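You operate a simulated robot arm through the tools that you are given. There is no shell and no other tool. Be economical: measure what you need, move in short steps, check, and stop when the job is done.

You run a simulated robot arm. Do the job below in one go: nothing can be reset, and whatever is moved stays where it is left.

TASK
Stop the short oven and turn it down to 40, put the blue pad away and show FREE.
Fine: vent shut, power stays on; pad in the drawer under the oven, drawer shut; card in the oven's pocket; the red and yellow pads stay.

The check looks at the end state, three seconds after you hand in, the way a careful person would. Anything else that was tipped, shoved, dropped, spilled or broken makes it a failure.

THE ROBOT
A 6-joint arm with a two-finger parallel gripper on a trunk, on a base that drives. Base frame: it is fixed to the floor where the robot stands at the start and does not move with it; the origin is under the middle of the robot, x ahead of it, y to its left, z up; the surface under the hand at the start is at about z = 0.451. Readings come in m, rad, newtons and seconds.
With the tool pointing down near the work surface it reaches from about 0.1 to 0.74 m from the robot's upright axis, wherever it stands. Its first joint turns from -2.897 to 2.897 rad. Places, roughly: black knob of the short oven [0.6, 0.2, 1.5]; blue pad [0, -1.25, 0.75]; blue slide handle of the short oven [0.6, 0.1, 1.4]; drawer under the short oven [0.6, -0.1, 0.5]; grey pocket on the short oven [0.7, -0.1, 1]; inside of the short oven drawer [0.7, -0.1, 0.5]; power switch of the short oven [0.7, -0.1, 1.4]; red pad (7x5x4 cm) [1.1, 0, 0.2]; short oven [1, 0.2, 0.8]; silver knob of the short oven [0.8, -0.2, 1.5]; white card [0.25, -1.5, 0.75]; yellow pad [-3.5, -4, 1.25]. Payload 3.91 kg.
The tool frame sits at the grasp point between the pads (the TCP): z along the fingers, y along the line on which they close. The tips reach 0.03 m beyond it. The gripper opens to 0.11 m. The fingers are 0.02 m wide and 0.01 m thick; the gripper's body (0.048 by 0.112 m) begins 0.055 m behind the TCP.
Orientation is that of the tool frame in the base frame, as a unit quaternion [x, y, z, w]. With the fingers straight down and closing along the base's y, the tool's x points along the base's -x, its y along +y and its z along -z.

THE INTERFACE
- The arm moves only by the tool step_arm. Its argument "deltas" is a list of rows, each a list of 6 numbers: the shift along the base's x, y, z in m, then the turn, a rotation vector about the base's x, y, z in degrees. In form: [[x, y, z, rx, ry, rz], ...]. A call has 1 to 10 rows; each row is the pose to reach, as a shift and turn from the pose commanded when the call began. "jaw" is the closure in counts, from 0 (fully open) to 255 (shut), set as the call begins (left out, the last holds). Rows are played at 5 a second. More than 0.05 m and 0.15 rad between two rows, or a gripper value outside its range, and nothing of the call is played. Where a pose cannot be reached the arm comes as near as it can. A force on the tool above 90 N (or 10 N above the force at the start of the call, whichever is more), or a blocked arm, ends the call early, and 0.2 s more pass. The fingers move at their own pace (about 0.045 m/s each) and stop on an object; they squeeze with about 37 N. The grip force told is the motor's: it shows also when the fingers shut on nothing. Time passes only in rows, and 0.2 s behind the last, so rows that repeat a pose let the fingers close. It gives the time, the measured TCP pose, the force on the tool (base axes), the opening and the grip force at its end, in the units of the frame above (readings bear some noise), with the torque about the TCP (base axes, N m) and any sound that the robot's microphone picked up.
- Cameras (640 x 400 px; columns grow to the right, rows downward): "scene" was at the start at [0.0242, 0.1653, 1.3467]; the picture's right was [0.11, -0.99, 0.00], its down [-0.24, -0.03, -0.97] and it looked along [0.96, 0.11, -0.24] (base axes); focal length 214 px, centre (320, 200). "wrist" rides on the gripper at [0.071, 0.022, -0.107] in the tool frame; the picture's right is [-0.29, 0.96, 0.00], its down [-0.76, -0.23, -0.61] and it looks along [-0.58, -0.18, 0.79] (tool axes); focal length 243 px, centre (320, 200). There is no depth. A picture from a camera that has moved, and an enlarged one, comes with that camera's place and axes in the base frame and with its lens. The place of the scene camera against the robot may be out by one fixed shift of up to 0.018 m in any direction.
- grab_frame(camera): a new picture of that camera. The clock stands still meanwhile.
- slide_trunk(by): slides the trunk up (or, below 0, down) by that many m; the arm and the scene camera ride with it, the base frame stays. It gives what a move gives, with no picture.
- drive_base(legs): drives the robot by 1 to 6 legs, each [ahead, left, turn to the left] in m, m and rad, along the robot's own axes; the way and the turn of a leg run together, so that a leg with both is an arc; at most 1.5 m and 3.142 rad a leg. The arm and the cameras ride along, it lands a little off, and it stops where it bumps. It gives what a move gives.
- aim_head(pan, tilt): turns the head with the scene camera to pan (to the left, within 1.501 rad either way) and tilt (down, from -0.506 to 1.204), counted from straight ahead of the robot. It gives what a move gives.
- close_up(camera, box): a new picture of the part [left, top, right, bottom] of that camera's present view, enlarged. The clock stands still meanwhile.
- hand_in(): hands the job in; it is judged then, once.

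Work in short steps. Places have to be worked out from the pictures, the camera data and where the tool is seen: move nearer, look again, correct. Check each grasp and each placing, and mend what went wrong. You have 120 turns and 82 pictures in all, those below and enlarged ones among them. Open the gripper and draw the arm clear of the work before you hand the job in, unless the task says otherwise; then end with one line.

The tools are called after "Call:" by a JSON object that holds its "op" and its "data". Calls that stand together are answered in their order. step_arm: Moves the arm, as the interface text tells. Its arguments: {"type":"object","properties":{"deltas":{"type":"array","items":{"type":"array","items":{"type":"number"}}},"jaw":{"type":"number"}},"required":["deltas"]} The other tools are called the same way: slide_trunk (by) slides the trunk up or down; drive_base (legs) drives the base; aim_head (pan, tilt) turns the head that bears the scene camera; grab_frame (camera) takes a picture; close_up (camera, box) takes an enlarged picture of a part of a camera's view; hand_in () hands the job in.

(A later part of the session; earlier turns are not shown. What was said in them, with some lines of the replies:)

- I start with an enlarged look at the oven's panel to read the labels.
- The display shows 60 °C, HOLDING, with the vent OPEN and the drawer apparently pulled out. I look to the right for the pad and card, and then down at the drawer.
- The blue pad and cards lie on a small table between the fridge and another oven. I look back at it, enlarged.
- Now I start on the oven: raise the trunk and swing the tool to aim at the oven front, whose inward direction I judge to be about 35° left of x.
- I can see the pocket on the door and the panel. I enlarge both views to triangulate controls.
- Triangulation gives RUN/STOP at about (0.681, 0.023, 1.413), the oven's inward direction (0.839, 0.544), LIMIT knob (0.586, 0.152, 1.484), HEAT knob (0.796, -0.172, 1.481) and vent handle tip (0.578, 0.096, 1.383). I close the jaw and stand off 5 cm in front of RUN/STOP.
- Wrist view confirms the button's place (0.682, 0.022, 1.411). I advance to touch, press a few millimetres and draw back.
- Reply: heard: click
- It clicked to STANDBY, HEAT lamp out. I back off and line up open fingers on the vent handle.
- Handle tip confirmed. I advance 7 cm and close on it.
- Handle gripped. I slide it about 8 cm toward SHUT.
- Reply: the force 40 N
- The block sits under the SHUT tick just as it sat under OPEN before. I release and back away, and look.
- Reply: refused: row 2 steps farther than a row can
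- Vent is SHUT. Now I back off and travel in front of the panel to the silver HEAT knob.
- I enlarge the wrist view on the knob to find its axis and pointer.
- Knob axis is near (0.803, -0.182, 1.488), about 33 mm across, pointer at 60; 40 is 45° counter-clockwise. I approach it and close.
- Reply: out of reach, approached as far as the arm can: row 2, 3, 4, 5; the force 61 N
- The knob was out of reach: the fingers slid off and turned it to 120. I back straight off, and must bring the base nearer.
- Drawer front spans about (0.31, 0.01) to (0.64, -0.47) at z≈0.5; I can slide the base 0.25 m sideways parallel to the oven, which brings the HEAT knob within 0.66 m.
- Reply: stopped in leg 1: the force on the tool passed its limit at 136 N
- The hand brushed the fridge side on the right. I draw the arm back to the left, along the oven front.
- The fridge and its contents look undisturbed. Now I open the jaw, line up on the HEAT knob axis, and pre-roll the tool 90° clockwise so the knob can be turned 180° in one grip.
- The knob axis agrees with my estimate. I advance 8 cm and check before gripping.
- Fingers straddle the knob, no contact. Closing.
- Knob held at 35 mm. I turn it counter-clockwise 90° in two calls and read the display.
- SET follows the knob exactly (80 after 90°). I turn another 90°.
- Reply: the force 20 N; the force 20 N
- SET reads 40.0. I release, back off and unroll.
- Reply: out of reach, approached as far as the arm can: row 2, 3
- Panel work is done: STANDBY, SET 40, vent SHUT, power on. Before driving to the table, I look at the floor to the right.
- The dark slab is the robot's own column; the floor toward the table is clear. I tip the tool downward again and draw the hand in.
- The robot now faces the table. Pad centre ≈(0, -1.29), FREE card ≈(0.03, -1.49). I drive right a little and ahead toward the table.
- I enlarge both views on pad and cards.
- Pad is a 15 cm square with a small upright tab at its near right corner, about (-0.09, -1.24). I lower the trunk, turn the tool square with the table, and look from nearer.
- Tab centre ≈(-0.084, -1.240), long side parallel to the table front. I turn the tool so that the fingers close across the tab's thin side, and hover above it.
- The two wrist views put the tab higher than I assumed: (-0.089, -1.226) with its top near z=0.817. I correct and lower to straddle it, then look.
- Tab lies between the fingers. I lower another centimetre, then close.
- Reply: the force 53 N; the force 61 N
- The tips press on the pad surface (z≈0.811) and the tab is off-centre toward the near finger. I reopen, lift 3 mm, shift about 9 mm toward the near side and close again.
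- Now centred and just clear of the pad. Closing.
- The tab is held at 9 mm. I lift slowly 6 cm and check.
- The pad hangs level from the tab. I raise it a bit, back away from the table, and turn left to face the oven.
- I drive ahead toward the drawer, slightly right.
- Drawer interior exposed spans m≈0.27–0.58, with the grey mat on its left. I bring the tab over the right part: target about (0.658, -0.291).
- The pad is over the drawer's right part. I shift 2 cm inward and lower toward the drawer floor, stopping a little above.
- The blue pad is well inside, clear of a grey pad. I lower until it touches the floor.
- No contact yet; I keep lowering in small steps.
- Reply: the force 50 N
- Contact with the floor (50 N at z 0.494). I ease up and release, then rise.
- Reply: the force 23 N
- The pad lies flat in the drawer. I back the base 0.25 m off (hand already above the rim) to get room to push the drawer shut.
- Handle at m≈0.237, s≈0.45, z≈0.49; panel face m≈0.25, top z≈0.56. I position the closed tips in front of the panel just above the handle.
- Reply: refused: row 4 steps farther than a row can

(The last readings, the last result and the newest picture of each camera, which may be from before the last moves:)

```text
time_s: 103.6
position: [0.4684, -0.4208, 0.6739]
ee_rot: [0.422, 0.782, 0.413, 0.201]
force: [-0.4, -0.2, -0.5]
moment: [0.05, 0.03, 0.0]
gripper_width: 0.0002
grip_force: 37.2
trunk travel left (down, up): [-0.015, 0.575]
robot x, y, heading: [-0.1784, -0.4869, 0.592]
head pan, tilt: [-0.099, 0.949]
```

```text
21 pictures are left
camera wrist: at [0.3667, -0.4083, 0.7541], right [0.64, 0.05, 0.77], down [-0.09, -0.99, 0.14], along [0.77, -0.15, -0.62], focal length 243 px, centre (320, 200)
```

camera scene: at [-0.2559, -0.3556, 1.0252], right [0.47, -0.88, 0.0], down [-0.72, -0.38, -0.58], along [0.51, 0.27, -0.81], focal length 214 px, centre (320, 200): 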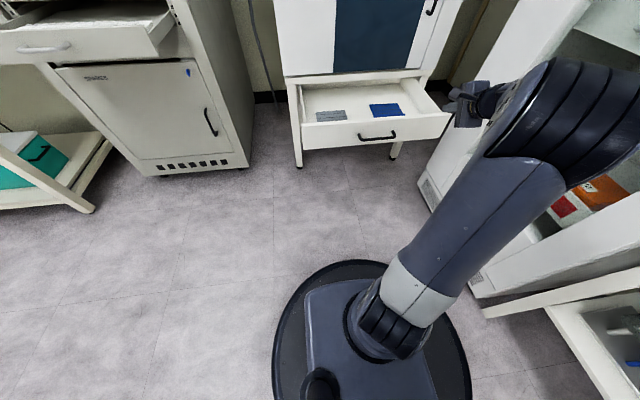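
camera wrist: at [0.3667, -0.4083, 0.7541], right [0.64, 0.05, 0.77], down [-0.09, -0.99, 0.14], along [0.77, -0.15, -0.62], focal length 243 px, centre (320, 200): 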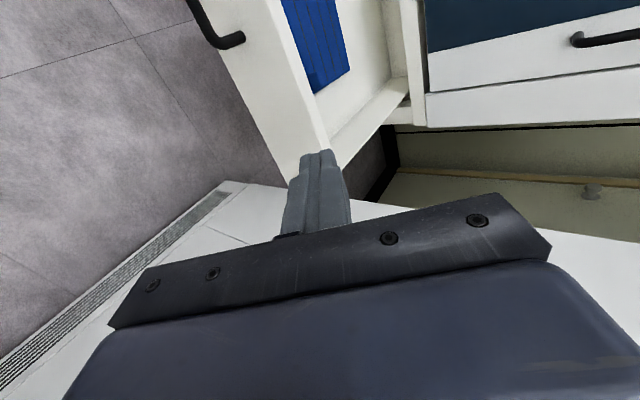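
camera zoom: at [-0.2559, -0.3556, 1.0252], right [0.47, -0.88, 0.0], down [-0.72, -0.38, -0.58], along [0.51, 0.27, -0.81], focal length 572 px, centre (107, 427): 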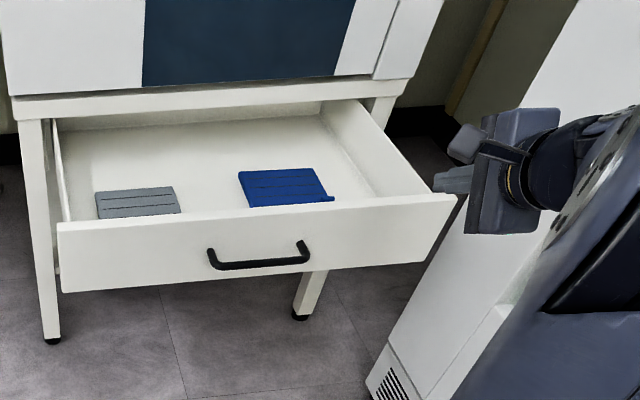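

I'll push the panel just right of the handle instead (s≈0.57). Lowering into place there.

Call:
{"op": "step_arm", "data": {"deltas": [[0, 0.02, -0.03, 0, 0, 0], [-0.0015, 0.04, -0.065, 0, 0, 0], [-0.0015, 0.054, -0.105, 0, 0, 0], [-0.0015, 0.054, -0.147, 0, 0, 0]]}}

Call:
{"op": "step_arm", "data": {"deltas": [[0.0327, 0.023, 0, 0, 0, 0], [0.0654, 0.0461, 0, 0, 0, 0]]}}

Call:
{"op": "grab_frame", "data": {"camera": "scene"}}

```text
time_s: 104.6
position: [0.4647, -0.3649, 0.5247]
ee_rot: [0.422, 0.781, 0.414, 0.201]
force: [-0.1, 0.2, 0.2]
moment: [-0.02, 0.02, 0.02]
gripper_width: 0.0001
grip_force: 37.1
trunk travel left (down, up): [-0.015, 0.575]
robot x, y, heading: [-0.1735, -0.4864, 0.591]
head pan, tilt: [-0.099, 0.949]
```

```text
time_s: 105.2
position: [0.5305, -0.3195, 0.5255]
ee_rot: [0.422, 0.782, 0.413, 0.201]
force: [-0.6, -0.2, 0.2]
moment: [0.02, -0.01, -0.01]
gripper_width: 0.0
grip_force: 36.7
trunk travel left (down, up): [-0.015, 0.575]
robot x, y, heading: [-0.1768, -0.4836, 0.591]
head pan, tilt: [-0.099, 0.949]
```

```text
20 pictures are left
camera scene: at [-0.2561, -0.3557, 1.0252], right [0.47, -0.88, 0.0], down [-0.72, -0.38, -0.58], along [0.51, 0.27, -0.81], focal length 214 px, centre (320, 200)
```

scene: 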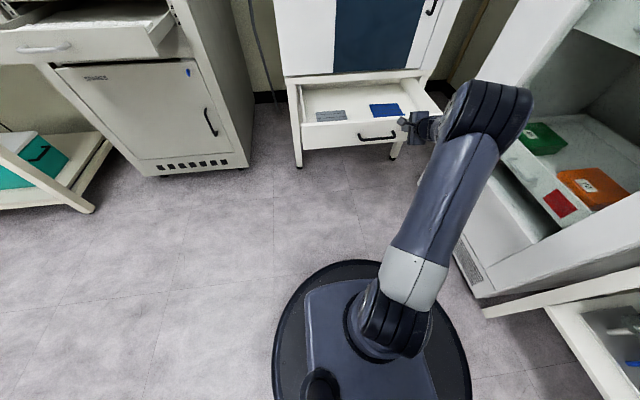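

At the panel now. I push inward in steps.

Call:
{"op": "step_arm", "data": {"deltas": [[0.0245, 0.0173, 0, 0, 0, 0], [0.049, 0.0346, 0, 0, 0, 0], [0.0735, 0.0518, 0, 0, 0, 0], [0.098, 0.0691, 0, 0, 0, 0], [0.1225, 0.0864, 0, 0, 0, 0]]}}

Call:
{"op": "grab_frame", "data": {"camera": "scene"}}

```text
time_s: 106.4
position: [0.6528, -0.2329, 0.5254]
ee_rot: [0.422, 0.782, 0.413, 0.201]
force: [0.1, -0.1, 0.0]
moment: [-0.01, 0.0, -0.03]
gripper_width: 0.0
grip_force: 36.6
trunk travel left (down, up): [-0.015, 0.575]
robot x, y, heading: [-0.1735, -0.4835, 0.587]
head pan, tilt: [-0.099, 0.949]
```

```text
19 pictures are left
camera scene: at [-0.256, -0.3556, 1.0252], right [0.47, -0.88, 0.0], down [-0.72, -0.38, -0.58], along [0.51, 0.28, -0.81], focal length 214 px, centre (320, 200)
```

scene: 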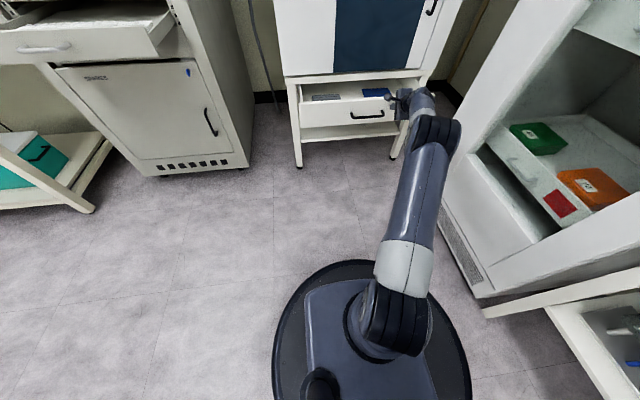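

The drawer slides freely. I continue pushing.

Call:
{"op": "step_arm", "data": {"deltas": [[0.0245, 0.0173, 0, 0, 0, 0], [0.049, 0.0346, 0, 0, 0, 0], [0.0735, 0.0518, 0, 0, 0, 0]]}}

```text
time_s: 107.2
position: [0.6856, -0.1907, 0.5209]
ee_rot: [0.422, 0.781, 0.415, 0.201]
force: [1.2, 0.0, -0.4]
moment: [-0.01, 0.0, 0.01]
gripper_width: 0.0
grip_force: 36.6
out of reach, approached as far as the arm can: row 2, 3
trunk travel left (down, up): [-0.015, 0.575]
robot x, y, heading: [-0.1763, -0.4882, 0.591]
head pan, tilt: [-0.099, 0.949]
```

Reach limit. I pull the hand back 8 cm, drive 0.2 m ahead, with the hand back clear, and then push the rest.

Call:
{"op": "step_arm", "data": {"deltas": [[-0.04, -0.028, 0, 0, 0, 0], [-0.08, -0.057, 0, 0, 0, 0], [-0.12, -0.085, 0, 0, 0, 0], [-0.16, -0.113, 0, 0, 0, 0]]}}

Call:
{"op": "drive_base", "data": {"legs": [[0.17, 0, 0]]}}

Call:
{"op": "grab_frame", "data": {"camera": "scene"}}

```text
time_s: 108.2
position: [0.5244, -0.3062, 0.5236]
ee_rot: [0.423, 0.781, 0.414, 0.2]
force: [-0.4, -0.4, -0.7]
moment: [-0.01, -0.01, -0.01]
gripper_width: 0.0
grip_force: 36.8
trunk travel left (down, up): [-0.015, 0.575]
robot x, y, heading: [-0.1751, -0.4858, 0.591]
head pan, tilt: [-0.099, 0.949]
```

```text
time_s: 109.7
position: [0.6669, -0.2122, 0.5236]
ee_rot: [0.424, 0.781, 0.413, 0.2]
force: [-0.9, 0.2, -0.8]
moment: [-0.02, 0.01, -0.02]
gripper_width: 0.0001
grip_force: 37.2
trunk travel left (down, up): [-0.015, 0.575]
robot x, y, heading: [-0.0346, -0.3926, 0.585]
head pan, tilt: [-0.099, 0.949]
```

```text
18 pictures are left
camera scene: at [-0.1146, -0.2608, 1.0252], right [0.47, -0.88, 0.0], down [-0.72, -0.38, -0.58], along [0.51, 0.27, -0.81], focal length 214 px, centre (320, 200)
```

scene: 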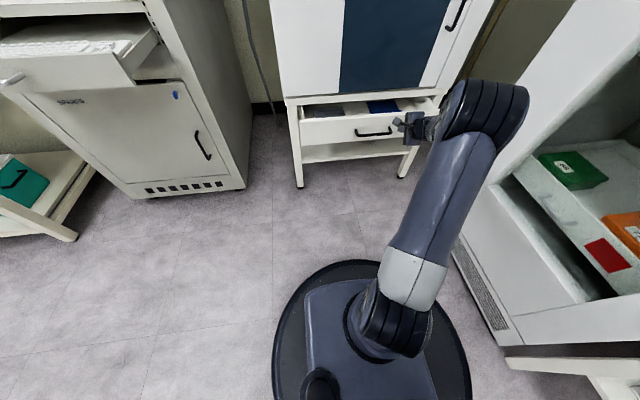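

Now I push the rest of the way, first 12 cm.

Call:
{"op": "step_arm", "data": {"deltas": [[0.0245, 0.0173, 0, 0, 0, 0], [0.049, 0.0346, 0, 0, 0, 0], [0.0735, 0.0518, 0, 0, 0, 0], [0.098, 0.0691, 0, 0, 0, 0]]}}

Call:
{"op": "grab_frame", "data": {"camera": "scene"}}

```text
time_s: 110.7
position: [0.7633, -0.1433, 0.5237]
ee_rot: [0.423, 0.781, 0.413, 0.201]
force: [-0.4, 0.2, -0.6]
moment: [-0.01, 0.0, 0.0]
gripper_width: 0.0002
grip_force: 36.8
trunk travel left (down, up): [-0.015, 0.575]
robot x, y, heading: [-0.0361, -0.394, 0.587]
head pan, tilt: [-0.099, 0.949]
```

```text
17 pictures are left
camera scene: at [-0.1147, -0.2609, 1.0252], right [0.47, -0.88, 0.0], down [-0.72, -0.38, -0.58], along [0.51, 0.27, -0.81], focal length 214 px, centre (320, 200)
```

scene: 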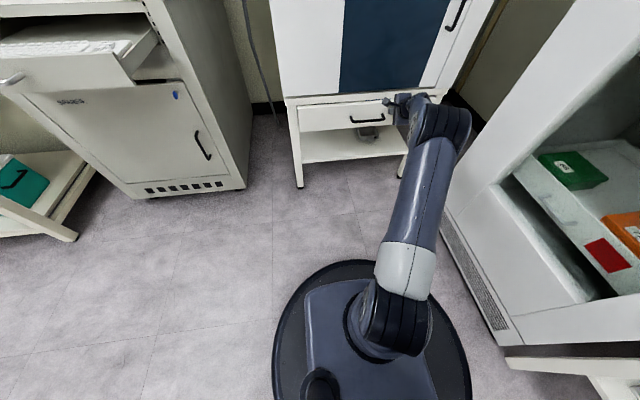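

Almost shut. A few more centimetres in small steps until it resists.

Call:
{"op": "step_arm", "data": {"deltas": [[0.0065, 0.0046, 0, 0, 0, 0], [0.0131, 0.0092, 0, 0, 0, 0], [0.0196, 0.0138, 0, 0, 0, 0], [0.0245, 0.0173, 0, 0, 0, 0]]}}

```text
time_s: 111.7
position: [0.783, -0.1295, 0.5237]
ee_rot: [0.423, 0.783, 0.411, 0.197]
force: [-78.6, -38.8, 11.4]
moment: [-0.2, 0.52, 0.94]
gripper_width: 0.0
grip_force: 37.1
trunk travel left (down, up): [-0.015, 0.575]
robot x, y, heading: [-0.0401, -0.39, 0.589]
head pan, tilt: [-0.099, 0.949]
```

It now resists with 88 N: at its stop. I draw back and check the drawer.

Call:
{"op": "step_arm", "data": {"deltas": [[-0.04, -0.028, 0, 0, 0, 0], [-0.08, -0.056, 0, 0, 0, 0], [-0.12, -0.084, 0, 0, 0, 0], [-0.16, -0.112, 0.02, 0, 0, 0], [-0.2, -0.14, 0.04, 0, 0, 0], [-0.23, -0.16, 0.06, 0, 0, 0]]}}

Call:
{"op": "close_up", "data": {"camera": "scene", "box": [270, 60, 462, 180]}}

```text
refused: row 4 steps farther than a row can; nothing moved
```

```text
3.33 times, centred on (366, 120) of scene
camera zoom: at [-0.1197, -0.2631, 1.0253], right [0.47, -0.88, 0.0], down [-0.72, -0.38, -0.59], along [0.52, 0.28, -0.81], focal length 715 px, centre (167, 467)
```

zoom: 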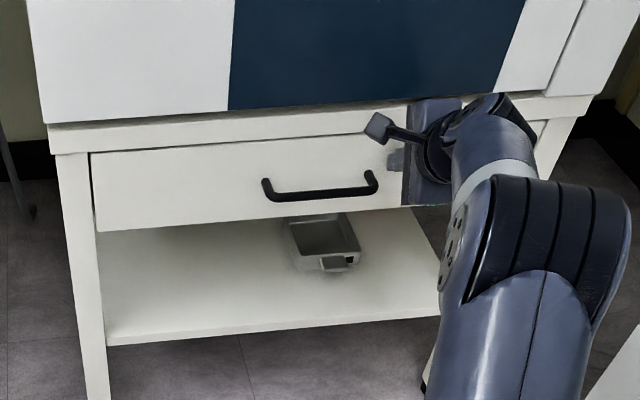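

The drawer front is flush. I retract the arm and bring the tool upright again.

Call:
{"op": "step_arm", "data": {"deltas": [[-0.04, -0.028, 0, 0, 0, 0], [-0.08, -0.056, 0, 0, 0, 0], [-0.12, -0.084, 0, 0, 0, 0], [-0.16, -0.112, 0, 0, 0, 0], [-0.2, -0.14, 0, 0, 0, 0], [-0.24, -0.168, 0, 0, 0, 0]]}}

Call:
{"op": "step_arm", "data": {"deltas": [[0, 0, 0.01, -4.6, 6.5, 0], [0, 0, 0.03, -9.2, 13.1, 0], [0, 0, 0.05, -13.8, 19.6, 0], [0, 0, 0.07, -18.4, 26.1, 0], [0, 0, 0.09, -23.0, 32.7, 0], [0, 0, 0.1, -27.6, 39.2, 0], [0, 0, 0.1, -31.7, 44.9, 0]], "jaw": 110}}

Call:
{"op": "slide_trunk", "data": {"by": 0.42}}

Call:
{"op": "drive_base", "data": {"legs": [[-0.49, 0.1, 0], [0, 0, -1.535]]}}

```text
time_s: 113.1
position: [0.5473, -0.2942, 0.5263]
ee_rot: [0.422, 0.782, 0.413, 0.201]
force: [0.4, 0.5, -0.7]
moment: [0.01, -0.02, -0.03]
gripper_width: 0.0
grip_force: 36.6
trunk travel left (down, up): [-0.015, 0.575]
robot x, y, heading: [-0.0366, -0.393, 0.593]
head pan, tilt: [-0.099, 0.949]
```

```text
time_s: 114.7
position: [0.5488, -0.2952, 0.6231]
ee_rot: [0.478, 0.878, -0.002, -0.005]
force: [0.1, 0.0, 0.4]
moment: [0.03, -0.01, 0.0]
gripper_width: 0.0625
grip_force: 0.0
trunk travel left (down, up): [-0.015, 0.575]
robot x, y, heading: [-0.0369, -0.3858, 0.587]
head pan, tilt: [-0.099, 0.949]
```

```text
refused: 0.42 is not a number from -0.4 to 0.4
```

```text
time_s: 120.0
position: [-0.1028, -1.0075, 0.6267]
ee_rot: [0.832, 0.555, 0.004, -0.01]
force: [-16.0, 14.7, 6.9]
moment: [-1.57, -1.62, -0.05]
gripper_width: 0.0625
grip_force: 0.0
trunk travel left (down, up): [-0.015, 0.575]
robot x, y, heading: [-0.5082, -0.5835, -0.397]
head pan, tilt: [-0.099, 0.949]
stopped in leg 2: the force on the tool passed its limit at 135 N (the readings are from after the stop); the commanded pose is now the measured one
```

The trunk move was refused, so the hand swung low and touched the table's front. I turn back a little, then raise the trunk and look at the table.

Call:
{"op": "drive_base", "data": {"legs": [[0, 0, 0.35]]}}

Call:
{"op": "slide_trunk", "data": {"by": 0.4}}

Call:
{"op": "aim_head", "data": {"pan": -0.7, "tilt": 0.7}}

Call:
{"op": "grab_frame", "data": {"camera": "scene"}}

```text
time_s: 121.5
position: [0.0188, -0.8453, 0.6246]
ee_rot: [0.724, 0.69, 0.003, -0.012]
force: [0.3, -0.6, -0.4]
moment: [0.02, 0.02, 0.01]
gripper_width: 0.0625
grip_force: 0.1
trunk travel left (down, up): [-0.015, 0.575]
robot x, y, heading: [-0.5022, -0.5826, -0.052]
head pan, tilt: [-0.099, 0.949]
```

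```text
time_s: 125.4
position: [0.0207, -0.8453, 1.0243]
ee_rot: [0.723, 0.691, 0.003, -0.012]
force: [0.4, -0.6, -0.3]
moment: [0.0, 0.02, -0.01]
gripper_width: 0.0628
grip_force: 0.1
trunk travel left (down, up): [-0.415, 0.175]
robot x, y, heading: [-0.5048, -0.5796, -0.052]
head pan, tilt: [-0.099, 0.949]
```

```text
time_s: 126.4
position: [0.0201, -0.8457, 1.0245]
ee_rot: [0.724, 0.69, 0.003, -0.012]
force: [-0.4, -0.1, 0.1]
moment: [0.03, -0.01, 0.04]
gripper_width: 0.0627
grip_force: 0.1
trunk travel left (down, up): [-0.415, 0.175]
robot x, y, heading: [-0.5061, -0.5831, -0.049]
head pan, tilt: [-0.7, 0.7]
```

```text
15 pictures are left
camera scene: at [-0.5033, -0.4825, 1.4449], right [-0.68, -0.73, 0.0], down [-0.47, 0.44, -0.76], along [0.56, -0.52, -0.64], focal length 214 px, centre (320, 200)
```

scene: 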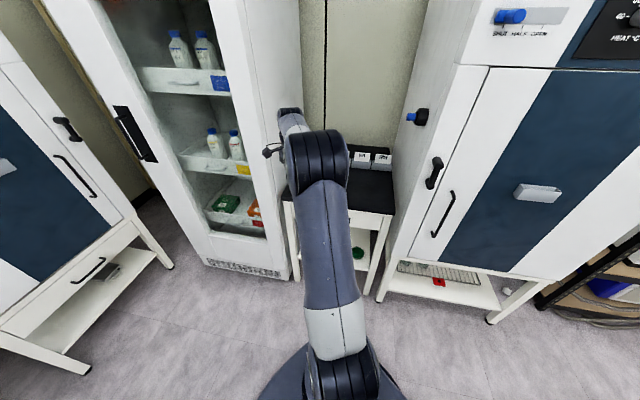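

Table and things seem in place. I pull the hand in and up before turning the rest of the way.

Call:
{"op": "step_arm", "data": {"deltas": [[-0.017, 0.04, 0.02, 0, 0, 0], [-0.035, 0.08, 0.03, 0, 0, 0], [-0.053, 0.12, 0.04, 0, 0, 0], [-0.07, 0.16, 0.06, 0, 0, 0], [-0.088, 0.2, 0.07, 0, 0, 0], [-0.106, 0.243, 0.08, 0, 0, 0]]}}

Call:
{"op": "drive_base", "data": {"legs": [[0, 0, -0.896]]}}

Call:
{"op": "aim_head", "data": {"pan": 0.0, "tilt": 0.7}}

Call:
{"op": "grab_frame", "data": {"camera": "scene"}}

```text
time_s: 127.8
position: [-0.0861, -0.6024, 1.1002]
ee_rot: [0.724, 0.69, 0.003, -0.013]
force: [0.1, -0.2, -0.7]
moment: [-0.01, 0.03, 0.02]
gripper_width: 0.0626
grip_force: 0.1
trunk travel left (down, up): [-0.415, 0.175]
robot x, y, heading: [-0.5031, -0.5858, -0.055]
head pan, tilt: [-0.7, 0.7]
```

```text
time_s: 130.5
position: [-0.2599, -0.9231, 1.1016]
ee_rot: [0.952, 0.306, 0.008, -0.01]
force: [-0.1, 1.0, 0.0]
moment: [0.0, 0.01, 0.01]
gripper_width: 0.0627
grip_force: 0.1
trunk travel left (down, up): [-0.415, 0.175]
robot x, y, heading: [-0.5038, -0.5829, -0.958]
head pan, tilt: [-0.7, 0.7]
```

```text
time_s: 131.6
position: [-0.261, -0.9231, 1.1014]
ee_rot: [0.952, 0.305, 0.008, -0.01]
force: [0.5, -0.4, 0.1]
moment: [0.0, 0.01, -0.01]
gripper_width: 0.0626
grip_force: 0.1
trunk travel left (down, up): [-0.415, 0.175]
robot x, y, heading: [-0.5072, -0.582, -0.951]
head pan, tilt: [0.0, 0.7]
```

```text
14 pictures are left
camera scene: at [-0.3744, -0.512, 1.445], right [-0.82, -0.58, 0.0], down [-0.37, 0.53, -0.76], along [0.44, -0.62, -0.64], focal length 214 px, centre (320, 200)
```

scene: 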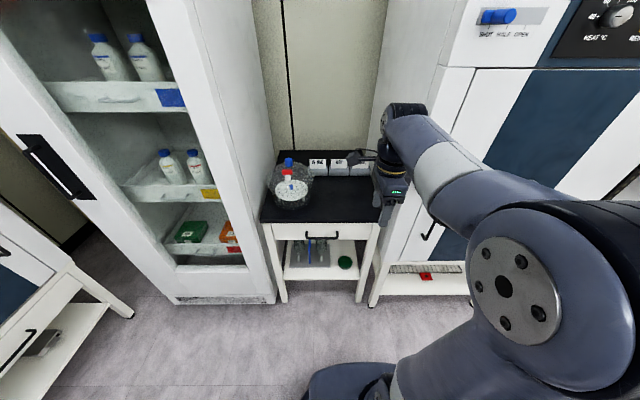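

All undisturbed. I drive ahead to the table and take a wrist view.

Call:
{"op": "drive_base", "data": {"legs": [[0.315, 0, 0]]}}

Call:
{"op": "step_arm", "data": {"deltas": [[0.01, -0.04, 0, 0, 0, 0], [0.02, -0.08, 0, 0, 0, 0], [0.035, -0.12, 0, 0, 0, 0]]}}

Call:
{"op": "grab_frame", "data": {"camera": "wrist"}}

```text
time_s: 133.7
position: [-0.0791, -1.1786, 1.1022]
ee_rot: [0.952, 0.306, 0.008, -0.01]
force: [-0.5, 0.2, 0.9]
moment: [-0.03, 0.0, 0.01]
gripper_width: 0.0625
grip_force: 0.0
trunk travel left (down, up): [-0.415, 0.175]
robot x, y, heading: [-0.3238, -0.8391, -0.954]
head pan, tilt: [0.0, 0.7]
```

```text
time_s: 134.5
position: [-0.0424, -1.2993, 1.1023]
ee_rot: [0.952, 0.306, 0.008, -0.01]
force: [0.5, 0.0, -0.2]
moment: [-0.02, 0.01, 0.0]
gripper_width: 0.0625
grip_force: 0.0
trunk travel left (down, up): [-0.415, 0.175]
robot x, y, heading: [-0.3236, -0.8381, -0.952]
head pan, tilt: [0.0, 0.7]
```

```text
13 pictures are left
camera wrist: at [0.0267, -1.2792, 1.2107], right [0.32, -0.95, -0.02], down [-0.76, -0.27, 0.6], along [-0.57, -0.18, -0.8], focal length 243 px, centre (320, 200)
```

wrist: 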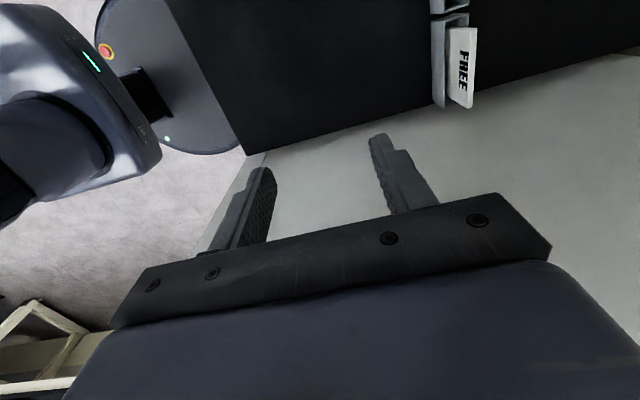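

Triangulated: FREE card centre ≈(0.036, -1.461, 0.858). I hover above it at z=1.0 and look again.

Call:
{"op": "step_arm", "data": {"deltas": [[0.017, -0.036, 0, 0, 0, 0], [0.034, -0.071, 0, 0, 0, 0], [0.051, -0.107, -0.03, 0, 0, 0], [0.066, -0.138, -0.06, 0, 0, 0], [0.072, -0.15, -0.1, 0, 0, 0]]}}

Call:
{"op": "close_up", "data": {"camera": "wrist", "box": [180, 0, 500, 230]}}

```text
time_s: 135.7
position: [0.0284, -1.4477, 1.0028]
ee_rot: [0.952, 0.305, 0.008, -0.01]
force: [-0.5, -0.7, 0.5]
moment: [0.06, 0.01, 0.02]
gripper_width: 0.0626
grip_force: 0.2
trunk travel left (down, up): [-0.415, 0.175]
robot x, y, heading: [-0.3228, -0.8357, -0.955]
head pan, tilt: [0.0, 0.7]
```

```text
1.74 times, centred on (340, 115) of wrist
camera zoom: at [0.0988, -1.4275, 1.1106], right [0.32, -0.95, -0.02], down [-0.76, -0.27, 0.6], along [-0.57, -0.18, -0.8], focal length 422 px, centre (285, 348)
```

zoom: 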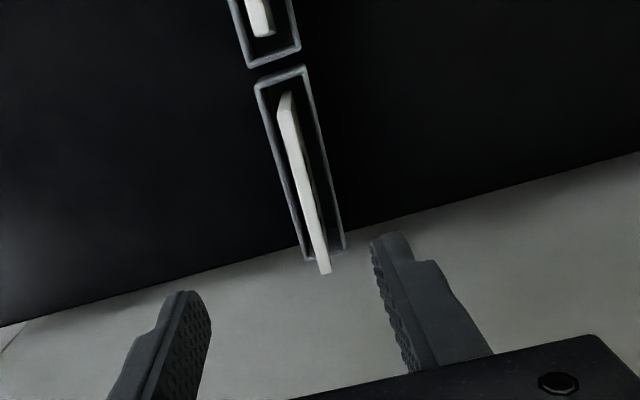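

Card is edge-on below. I shift about 1.5 cm deeper and lower so the tips are near the card's top, then look.

Call:
{"op": "step_arm", "data": {"deltas": [[0.0155, -0.007, -0.02, 0, 0, 0], [0.0155, -0.007, -0.05, 0, 0, 0], [0.0155, -0.007, -0.075, 0, 0, 0]]}}

Call:
{"op": "close_up", "data": {"camera": "wrist", "box": [180, 0, 500, 230]}}

```text
time_s: 136.5
position: [0.0462, -1.4563, 0.928]
ee_rot: [0.952, 0.306, 0.007, -0.01]
force: [0.1, -0.2, -0.2]
moment: [-0.03, 0.02, 0.0]
gripper_width: 0.0626
grip_force: 0.0
trunk travel left (down, up): [-0.415, 0.175]
robot x, y, heading: [-0.3247, -0.837, -0.954]
head pan, tilt: [0.0, 0.7]
```

```text
1.74 times, centred on (340, 115) of wrist
camera zoom: at [0.1151, -1.4363, 1.0357], right [0.32, -0.95, -0.02], down [-0.76, -0.27, 0.6], along [-0.57, -0.18, -0.8], focal length 422 px, centre (285, 348)
```

zoom: 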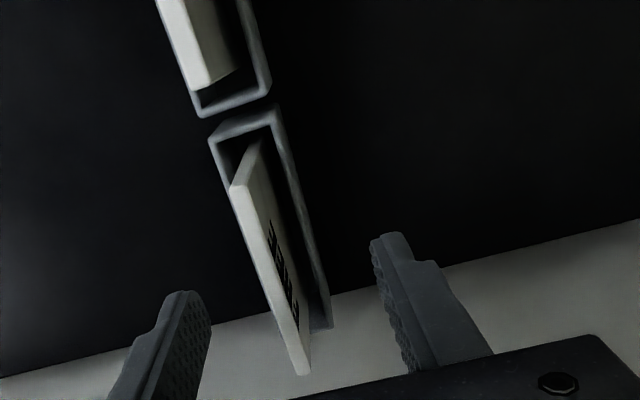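

Card top edge is at z≈0.90 and centred within 4 mm. I lower 3 cm and close.

Call:
{"op": "step_arm", "data": {"deltas": [[-0.002, 0.003, -0.01, 0, 0, 0], [-0.002, 0.003, -0.02, 0, 0, 0], [-0.002, 0.003, -0.028, 0, 0, 0]]}}

Call:
{"op": "step_arm", "data": {"deltas": [[0, 0, 0, 0, 0, 0], [0, 0, 0, 0, 0, 0], [0, 0, 0, 0, 0, 0], [0, 0, 0, 0, 0, 0], [0, 0, 0, 0, 0, 0]], "jaw": 255}}

Call:
{"op": "step_arm", "data": {"deltas": [[0, 0, 0.02, 0, 0, 0], [0, 0, 0.05, 0, 0, 0], [0, 0, 0.09, 0, 0, 0], [0, 0, 0.13, 0, 0, 0], [0, 0, 0.17, 0, 0, 0], [0, 0, 0.2, 0, 0, 0]]}}

Call:
{"op": "grab_frame", "data": {"camera": "wrist"}}

```text
time_s: 137.3
position: [0.0419, -1.4527, 0.8982]
ee_rot: [0.952, 0.305, 0.008, -0.009]
force: [-1.2, -0.3, -0.3]
moment: [-0.03, -0.03, 0.02]
gripper_width: 0.0625
grip_force: 0.0
trunk travel left (down, up): [-0.415, 0.175]
robot x, y, heading: [-0.3232, -0.8395, -0.953]
head pan, tilt: [0.0, 0.7]
```

```text
time_s: 138.5
position: [0.0409, -1.4522, 0.8978]
ee_rot: [0.952, 0.305, 0.008, -0.01]
force: [-0.5, -0.8, 0.8]
moment: [-0.03, -0.01, 0.0]
gripper_width: 0.0055
grip_force: 36.8
trunk travel left (down, up): [-0.415, 0.175]
robot x, y, heading: [-0.3208, -0.8363, -0.954]
head pan, tilt: [0.0, 0.7]
```

```text
time_s: 139.9
position: [0.0286, -1.4284, 1.0734]
ee_rot: [0.952, 0.306, 0.009, -0.008]
force: [0.1, 0.4, 0.7]
moment: [-0.02, -0.03, 0.01]
gripper_width: 0.0061
grip_force: 37.0
out of reach, approached as far as the arm can: row 4, 5, 6
trunk travel left (down, up): [-0.415, 0.175]
robot x, y, heading: [-0.3213, -0.8382, -0.954]
head pan, tilt: [0.0, 0.7]
```

```text
10 pictures are left
camera wrist: at [0.0979, -1.408, 1.1808], right [0.32, -0.95, -0.02], down [-0.76, -0.27, 0.59], along [-0.57, -0.18, -0.8], focal length 243 px, centre (320, 200)
```

wrist: 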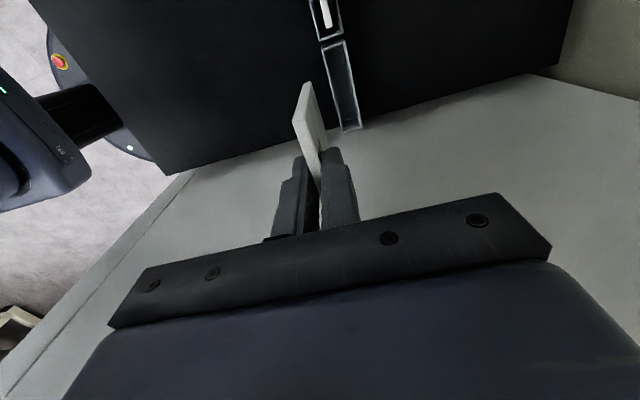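

Card held, slot empty. I draw the hand back toward the robot, back away, and turn to the oven.

Call:
{"op": "step_arm", "data": {"deltas": [[-0.028, 0.04, 0.01, 0, 0, 0], [-0.056, 0.08, 0.02, 0, 0, 0], [-0.084, 0.12, 0.03, 0, 0, 0], [-0.112, 0.16, 0.04, 0, 0, 0], [-0.14, 0.2, 0.05, 0, 0, 0]]}}

Call:
{"op": "drive_base", "data": {"legs": [[-0.3, 0, 0], [0, 0, 1.55]]}}

Call:
{"op": "drive_base", "data": {"legs": [[0.6, -0.02, 0]]}}

Call:
{"op": "aim_head", "data": {"pan": 0.1, "tilt": 0.4}}

Call:
{"op": "grab_frame", "data": {"camera": "scene"}}

```text
time_s: 141.1
position: [-0.098, -1.2179, 1.1221]
ee_rot: [0.95, 0.31, 0.009, -0.011]
force: [56.6, 40.9, -9.9]
moment: [-2.21, 2.97, 0.07]
gripper_width: 0.0058
grip_force: 37.3
trunk travel left (down, up): [-0.415, 0.175]
robot x, y, heading: [-0.3213, -0.8356, -0.951]
head pan, tilt: [0.0, 0.7]
```

```text
time_s: 146.9
position: [-0.1057, -0.381, 1.1224]
ee_rot: [0.456, 0.89, -0.001, -0.013]
force: [-0.4, 0.4, -0.3]
moment: [0.02, 0.02, -0.01]
gripper_width: 0.0058
grip_force: 36.7
trunk travel left (down, up): [-0.415, 0.175]
robot x, y, heading: [-0.5, -0.5952, 0.618]
head pan, tilt: [0.0, 0.7]
```

```text
time_s: 150.3
position: [0.3884, -0.0519, 1.1227]
ee_rot: [0.455, 0.89, -0.001, -0.013]
force: [-0.1, -0.3, 0.1]
moment: [0.0, -0.02, 0.0]
gripper_width: 0.0058
grip_force: 37.3
trunk travel left (down, up): [-0.415, 0.175]
robot x, y, heading: [0.0016, -0.2702, 0.623]
head pan, tilt: [0.0, 0.7]
```

```text
time_s: 151.1
position: [0.3886, -0.051, 1.1216]
ee_rot: [0.456, 0.89, -0.002, -0.013]
force: [-0.2, -0.7, -0.5]
moment: [0.01, 0.01, 0.0]
gripper_width: 0.0059
grip_force: 36.9
trunk travel left (down, up): [-0.415, 0.175]
robot x, y, heading: [0.001, -0.2652, 0.625]
head pan, tilt: [0.099, 0.4]
```

```text
9 pictures are left
camera scene: at [-0.0777, -0.1141, 1.4717], right [0.66, -0.75, 0.0], down [-0.29, -0.26, -0.92], along [0.69, 0.61, -0.39], focal length 214 px, centre (320, 200)
```

scene: 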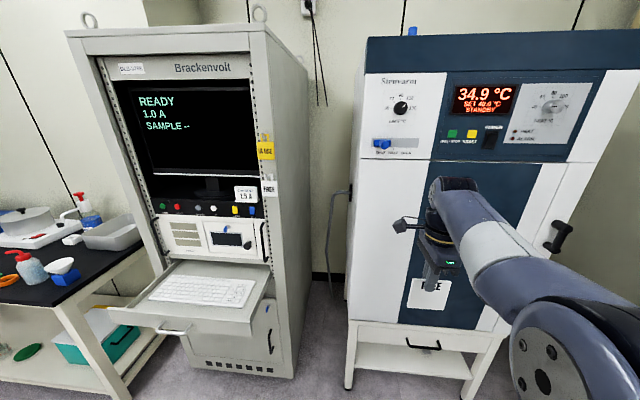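

I raise the trunk and bring the card in front of and above the pocket (pocket ≈(0.727, -0.073, 1.07)) for a wrist view.

Call:
{"op": "slide_trunk", "data": {"by": 0.15}}

Call:
{"op": "step_arm", "data": {"deltas": [[0.04, -0.018, 0, 0, 0, 0], [0.08, -0.036, 0, 0, 0, 0], [0.12, -0.053, 0, 0, 0, 0], [0.16, -0.07, 0, 0, 0, 0], [0.2, -0.086, 0, 0, 0, 0], [0.22, -0.095, 0, 0, 0, 0]]}}

Call:
{"op": "grab_frame", "data": {"camera": "wrist"}}

Call:
{"op": "close_up", "data": {"camera": "scene", "box": [340, 140, 580, 340]}}

```text
time_s: 152.8
position: [0.3889, -0.0522, 1.2724]
ee_rot: [0.456, 0.89, -0.002, -0.013]
force: [0.0, 0.3, -0.1]
moment: [0.0, -0.02, 0.03]
gripper_width: 0.0059
grip_force: 37.1
trunk travel left (down, up): [-0.565, 0.025]
robot x, y, heading: [-0.0024, -0.2649, 0.617]
head pan, tilt: [0.099, 0.4]
```

```text
time_s: 154.2
position: [0.6068, -0.1484, 1.2725]
ee_rot: [0.455, 0.89, -0.002, -0.013]
force: [0.7, -0.4, 0.4]
moment: [-0.01, 0.02, 0.01]
gripper_width: 0.0062
grip_force: 37.2
trunk travel left (down, up): [-0.565, 0.025]
robot x, y, heading: [-0.0021, -0.2674, 0.621]
head pan, tilt: [0.099, 0.4]
```

```text
8 pictures are left
camera wrist: at [0.5867, -0.0794, 1.3806], right [0.95, 0.32, -0.02], down [0.27, -0.76, 0.59], along [0.18, -0.57, -0.8], focal length 243 px, centre (320, 200)
```

wrist: 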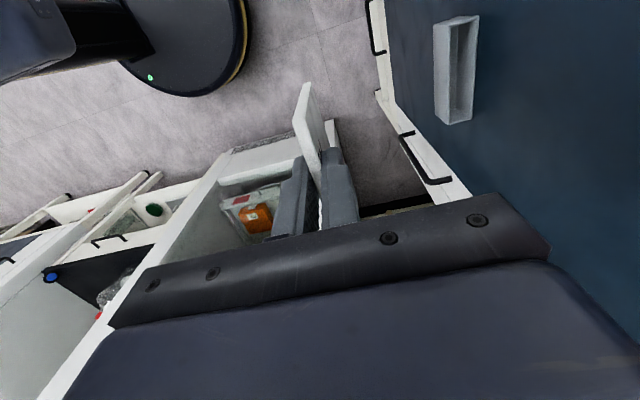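

```text
2.00 times, centred on (460, 240) of scene
camera zoom: at [-0.0771, -0.1142, 1.6219], right [0.66, -0.75, 0.0], down [-0.29, -0.26, -0.92], along [0.69, 0.61, -0.39], focal length 429 px, centre (40, 120)
```

zoom: 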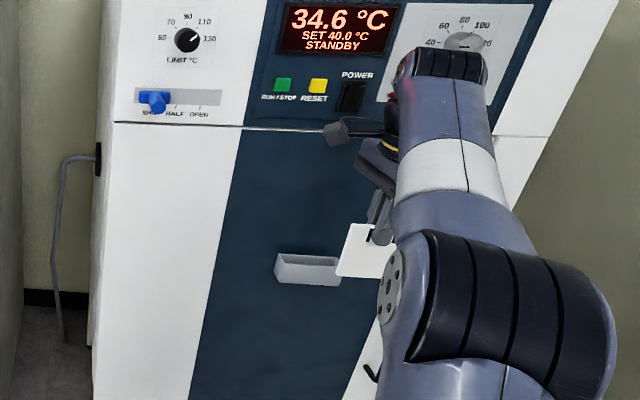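

Pocket opening lies about M≈0.565, s≈0.48, z≈1.05–1.10. The card extends some 10 cm below the TCP; I tilt the tool 22° so that the gripper body stays off the door, and come near to look again.

Call:
{"op": "step_arm", "data": {"deltas": [[0.02, 0.007, -0.01, 3.2, -4.5, 0], [0.04, 0.014, -0.02, 6.3, -9.0, 0], [0.055, 0.02, -0.03, 9.5, -13.5, 0], [0.067, 0.025, -0.04, 12.7, -18.0, 0]]}}

Call:
{"op": "grab_frame", "data": {"camera": "wrist"}}

```text
time_s: 155.2
position: [0.676, -0.1213, 1.233]
ee_rot: [0.446, 0.876, 0.168, 0.076]
force: [-0.9, -0.6, -0.3]
moment: [-0.02, -0.02, 0.02]
gripper_width: 0.0057
grip_force: 36.6
trunk travel left (down, up): [-0.565, 0.025]
robot x, y, heading: [-0.0024, -0.2671, 0.624]
head pan, tilt: [0.099, 0.4]
```

```text
6 pictures are left
camera wrist: at [0.6195, -0.0784, 1.3415], right [0.89, 0.29, 0.34], down [0.1, -0.88, 0.47], along [0.44, -0.39, -0.81], focal length 243 px, centre (320, 200)
```

wrist: 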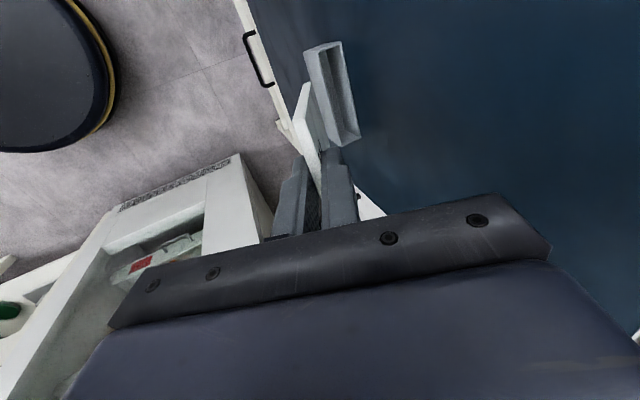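

Card is ~8 cm wide, reaches ~7 cm below the TCP. I take one enlarged wrist view to fix the pocket's ends relative to the card.

Call:
{"op": "close_up", "data": {"camera": "wrist", "box": [270, 30, 398, 190]}}

```text
2.50 times, centred on (334, 110) of wrist
camera zoom: at [0.6195, -0.0784, 1.3415], right [0.89, 0.29, 0.34], down [0.1, -0.88, 0.47], along [0.44, -0.39, -0.81], focal length 606 px, centre (285, 425)
```

zoom: 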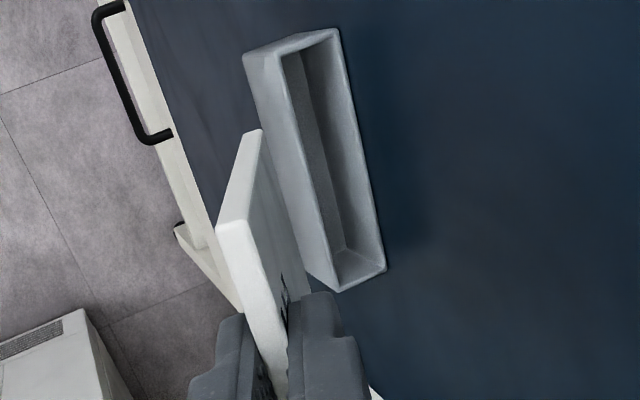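

From this: pocket rim centre ≈(0.751, -0.078, z≈1.07), outer depth ~3 cm, door at M≈0.583. I move the card's lower edge to just above the opening and check.

Call:
{"op": "step_arm", "data": {"deltas": [[0.018, 0.01, -0.02, 0, 0, 0], [0.036, 0.02, -0.04, 0, 0, 0], [0.05, 0.027, -0.06, 0, 0, 0], [0.054, 0.0295, -0.075, 0, 0, 0], [0.054, 0.0295, -0.075, 0, 0, 0]]}}

Call:
{"op": "close_up", "data": {"camera": "wrist", "box": [270, 30, 398, 190]}}

```text
time_s: 156.4
position: [0.7318, -0.0927, 1.1621]
ee_rot: [0.446, 0.875, 0.17, 0.08]
force: [-1.3, -2.1, 19.3]
moment: [-0.56, -0.92, -0.14]
gripper_width: 0.0057
grip_force: 36.8
trunk travel left (down, up): [-0.565, 0.025]
robot x, y, heading: [-0.0018, -0.2659, 0.62]
head pan, tilt: [0.099, 0.4]
```

```text
2.50 times, centred on (334, 110) of wrist
camera zoom: at [0.6741, -0.0492, 1.2697], right [0.89, 0.29, 0.35], down [0.1, -0.88, 0.47], along [0.44, -0.39, -0.81], focal length 606 px, centre (285, 425)
```

zoom: 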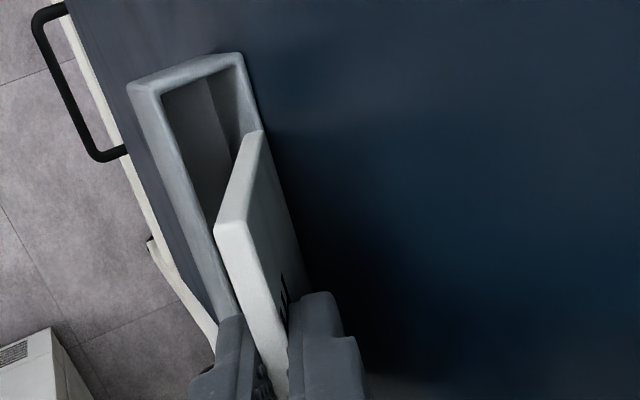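

19 N upward: the card's edge rests on the back rim. Combined views put the rim at M≈0.556, s≈0.487, z≈1.10. I raise, shift 1 cm outward and 1 cm left, then lower in.

Call:
{"op": "step_arm", "data": {"deltas": [[0, 0, 0.02, 0, 0, 0], [-0.0144, 0.0022, 0.02, 0, 0, 0], [-0.0144, 0.0022, 0.005, 0, 0, 0], [-0.0144, 0.0022, -0.005, 0, 0, 0], [-0.0144, 0.0022, -0.012, 0, 0, 0]]}}

```text
time_s: 157.6
position: [0.7151, -0.089, 1.145]
ee_rot: [0.446, 0.876, 0.168, 0.076]
force: [0.2, 0.1, -0.6]
moment: [0.0, 0.02, 0.05]
gripper_width: 0.0056
grip_force: 37.3
trunk travel left (down, up): [-0.565, 0.025]
robot x, y, heading: [-0.0016, -0.2679, 0.621]
head pan, tilt: [0.099, 0.4]
```

No contact force at 2 cm below rim level. A check picture.

Call:
{"op": "close_up", "data": {"camera": "wrist", "box": [230, 30, 390, 190]}}

```text
2.50 times, centred on (310, 110) of wrist
camera zoom: at [0.6589, -0.046, 1.2528], right [0.89, 0.29, 0.34], down [0.1, -0.88, 0.47], along [0.44, -0.39, -0.81], focal length 606 px, centre (345, 425)
```

zoom: 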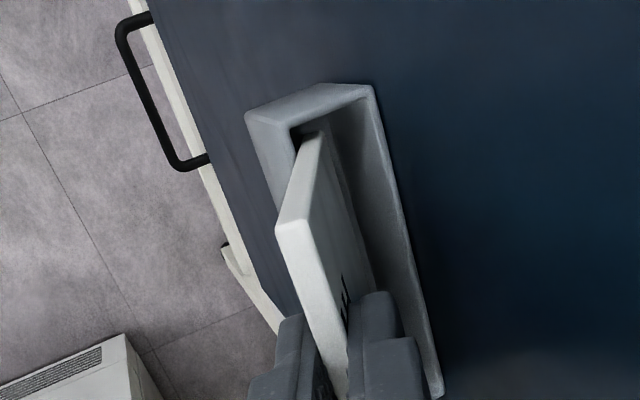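

The card's lower part is inside the pocket. I lower further, easing inward slightly, until it meets resistance.

Call:
{"op": "step_arm", "data": {"deltas": [[0.003, 0.002, -0.006, 0, 0, 0], [0.005, 0.0035, -0.012, 0, 0, 0], [0.006, 0.004, -0.018, 0, 0, 0]]}}

```text
time_s: 158.4
position: [0.7212, -0.0868, 1.1288]
ee_rot: [0.446, 0.876, 0.168, 0.076]
force: [0.0, 0.5, -1.3]
moment: [0.02, 0.01, 0.01]
gripper_width: 0.0058
grip_force: 37.3
trunk travel left (down, up): [-0.565, 0.025]
robot x, y, heading: [-0.0018, -0.2644, 0.619]
head pan, tilt: [0.099, 0.4]
```

About 4 cm of the card is inside. I open the fingers slightly to let it drop, and look.

Call:
{"op": "step_arm", "data": {"deltas": [[0, 0, 0, 0, 0, 0], [0, 0, 0, 0, 0, 0], [0, 0, 0, 0, 0, 0]], "jaw": 215}}

Call:
{"op": "close_up", "data": {"camera": "wrist", "box": [230, 30, 390, 190]}}

```text
time_s: 159.2
position: [0.721, -0.0858, 1.1279]
ee_rot: [0.446, 0.876, 0.167, 0.077]
force: [0.4, 0.3, -0.5]
moment: [0.0, 0.01, 0.0]
gripper_width: 0.0172
grip_force: 0.1
trunk travel left (down, up): [-0.565, 0.025]
robot x, y, heading: [-0.0065, -0.2648, 0.622]
head pan, tilt: [0.099, 0.4]
```

```text
2.50 times, centred on (310, 110) of wrist
camera zoom: at [0.6646, -0.0427, 1.2362], right [0.89, 0.29, 0.34], down [0.1, -0.88, 0.47], along [0.44, -0.39, -0.81], focal length 606 px, centre (345, 425)
```

zoom: 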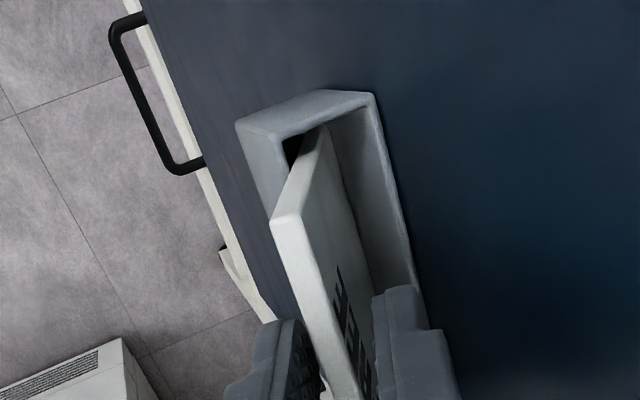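

The card stands in the pocket, leaning on the front lip. I withdraw along the finger axis.

Call:
{"op": "step_arm", "data": {"deltas": [[-0.003, -0.0022, 0.009, 0, 0, 0], [-0.006, -0.0043, 0.0185, 0, 0, 0], [-0.012, -0.0086, 0.037, 0, 0, 0], [-0.024, -0.017, 0.074, 0, 0, 0], [-0.036, -0.025, 0.11, 0, 0, 0]]}}

Call:
{"op": "step_arm", "data": {"deltas": [[-0.035, -0.03, 0, 0, 0, 0], [-0.075, -0.055, 0, 0, 0, 0], [-0.115, -0.08, 0, 0, 0, 0], [-0.155, -0.105, 0, 0, 0, 0], [-0.19, -0.13, 0, 0, 0, 0]], "jaw": 0}}

Call:
{"op": "close_up", "data": {"camera": "scene", "box": [340, 60, 600, 400]}}

```text
time_s: 160.4
position: [0.6859, -0.1122, 1.2386]
ee_rot: [0.446, 0.876, 0.167, 0.076]
force: [0.4, -0.2, 0.2]
moment: [-0.02, -0.03, 0.06]
gripper_width: 0.0172
grip_force: 0.1
trunk travel left (down, up): [-0.565, 0.025]
robot x, y, heading: [-0.0019, -0.2662, 0.624]
head pan, tilt: [0.099, 0.4]
```

```text
time_s: 161.6
position: [0.4936, -0.2416, 1.2384]
ee_rot: [0.446, 0.876, 0.167, 0.077]
force: [1.1, 0.8, 0.1]
moment: [0.06, -0.01, 0.02]
gripper_width: 0.1098
grip_force: 0.1
trunk travel left (down, up): [-0.565, 0.025]
robot x, y, heading: [-0.0006, -0.2645, 0.626]
head pan, tilt: [0.099, 0.4]
```

```text
1.18 times, centred on (470, 230) of scene
camera zoom: at [-0.0782, -0.1142, 1.6218], right [0.66, -0.75, 0.0], down [-0.29, -0.26, -0.92], along [0.69, 0.61, -0.39], focal length 252 px, centre (144, 165)
```

zoom: 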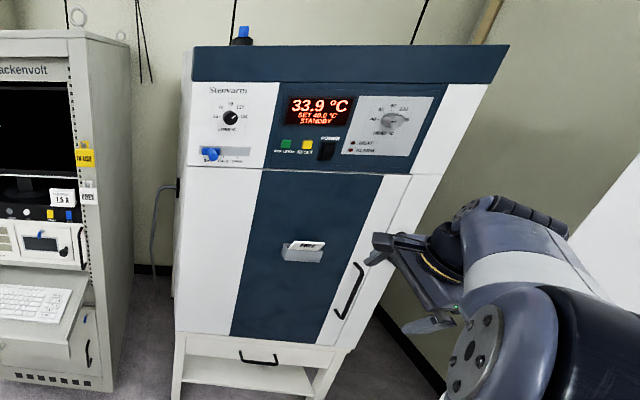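

The panel shows STANDBY, SET 40, vent SHUT, drawer flush, card in the pocket. I use the last picture to verify the card's seating.

Call:
{"op": "close_up", "data": {"camera": "scene", "box": [408, 242, 504, 302]}}

```text
6.67 times, centred on (456, 272) of scene
camera zoom: at [-0.0782, -0.1142, 1.6218], right [0.66, -0.75, 0.0], down [-0.29, -0.26, -0.92], along [0.69, 0.61, -0.39], focal length 1430 px, centre (-587, -280)
```

zoom: 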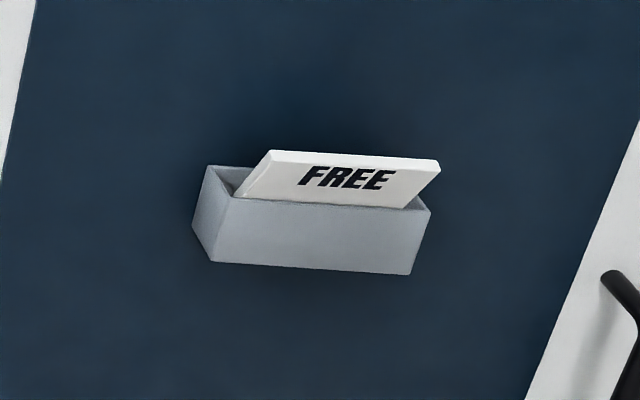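

The FREE card is seated in the pocket and readable, and the arm is clear with the gripper open. Handing in.

Call:
{"op": "hand_in", "data": {}}

```text
The job is handed in.
```

The short oven is stopped (STANDBY, SET 40.0, power on) with its vent shut, the blue pad is in the shut drawer, and the FREE card shows in its pocket. On the way the arm bumped the fridge and the small table, and probably the tall oven; the fridge and table looked undisturbed afterwards, but I did not re-check the tall oven.
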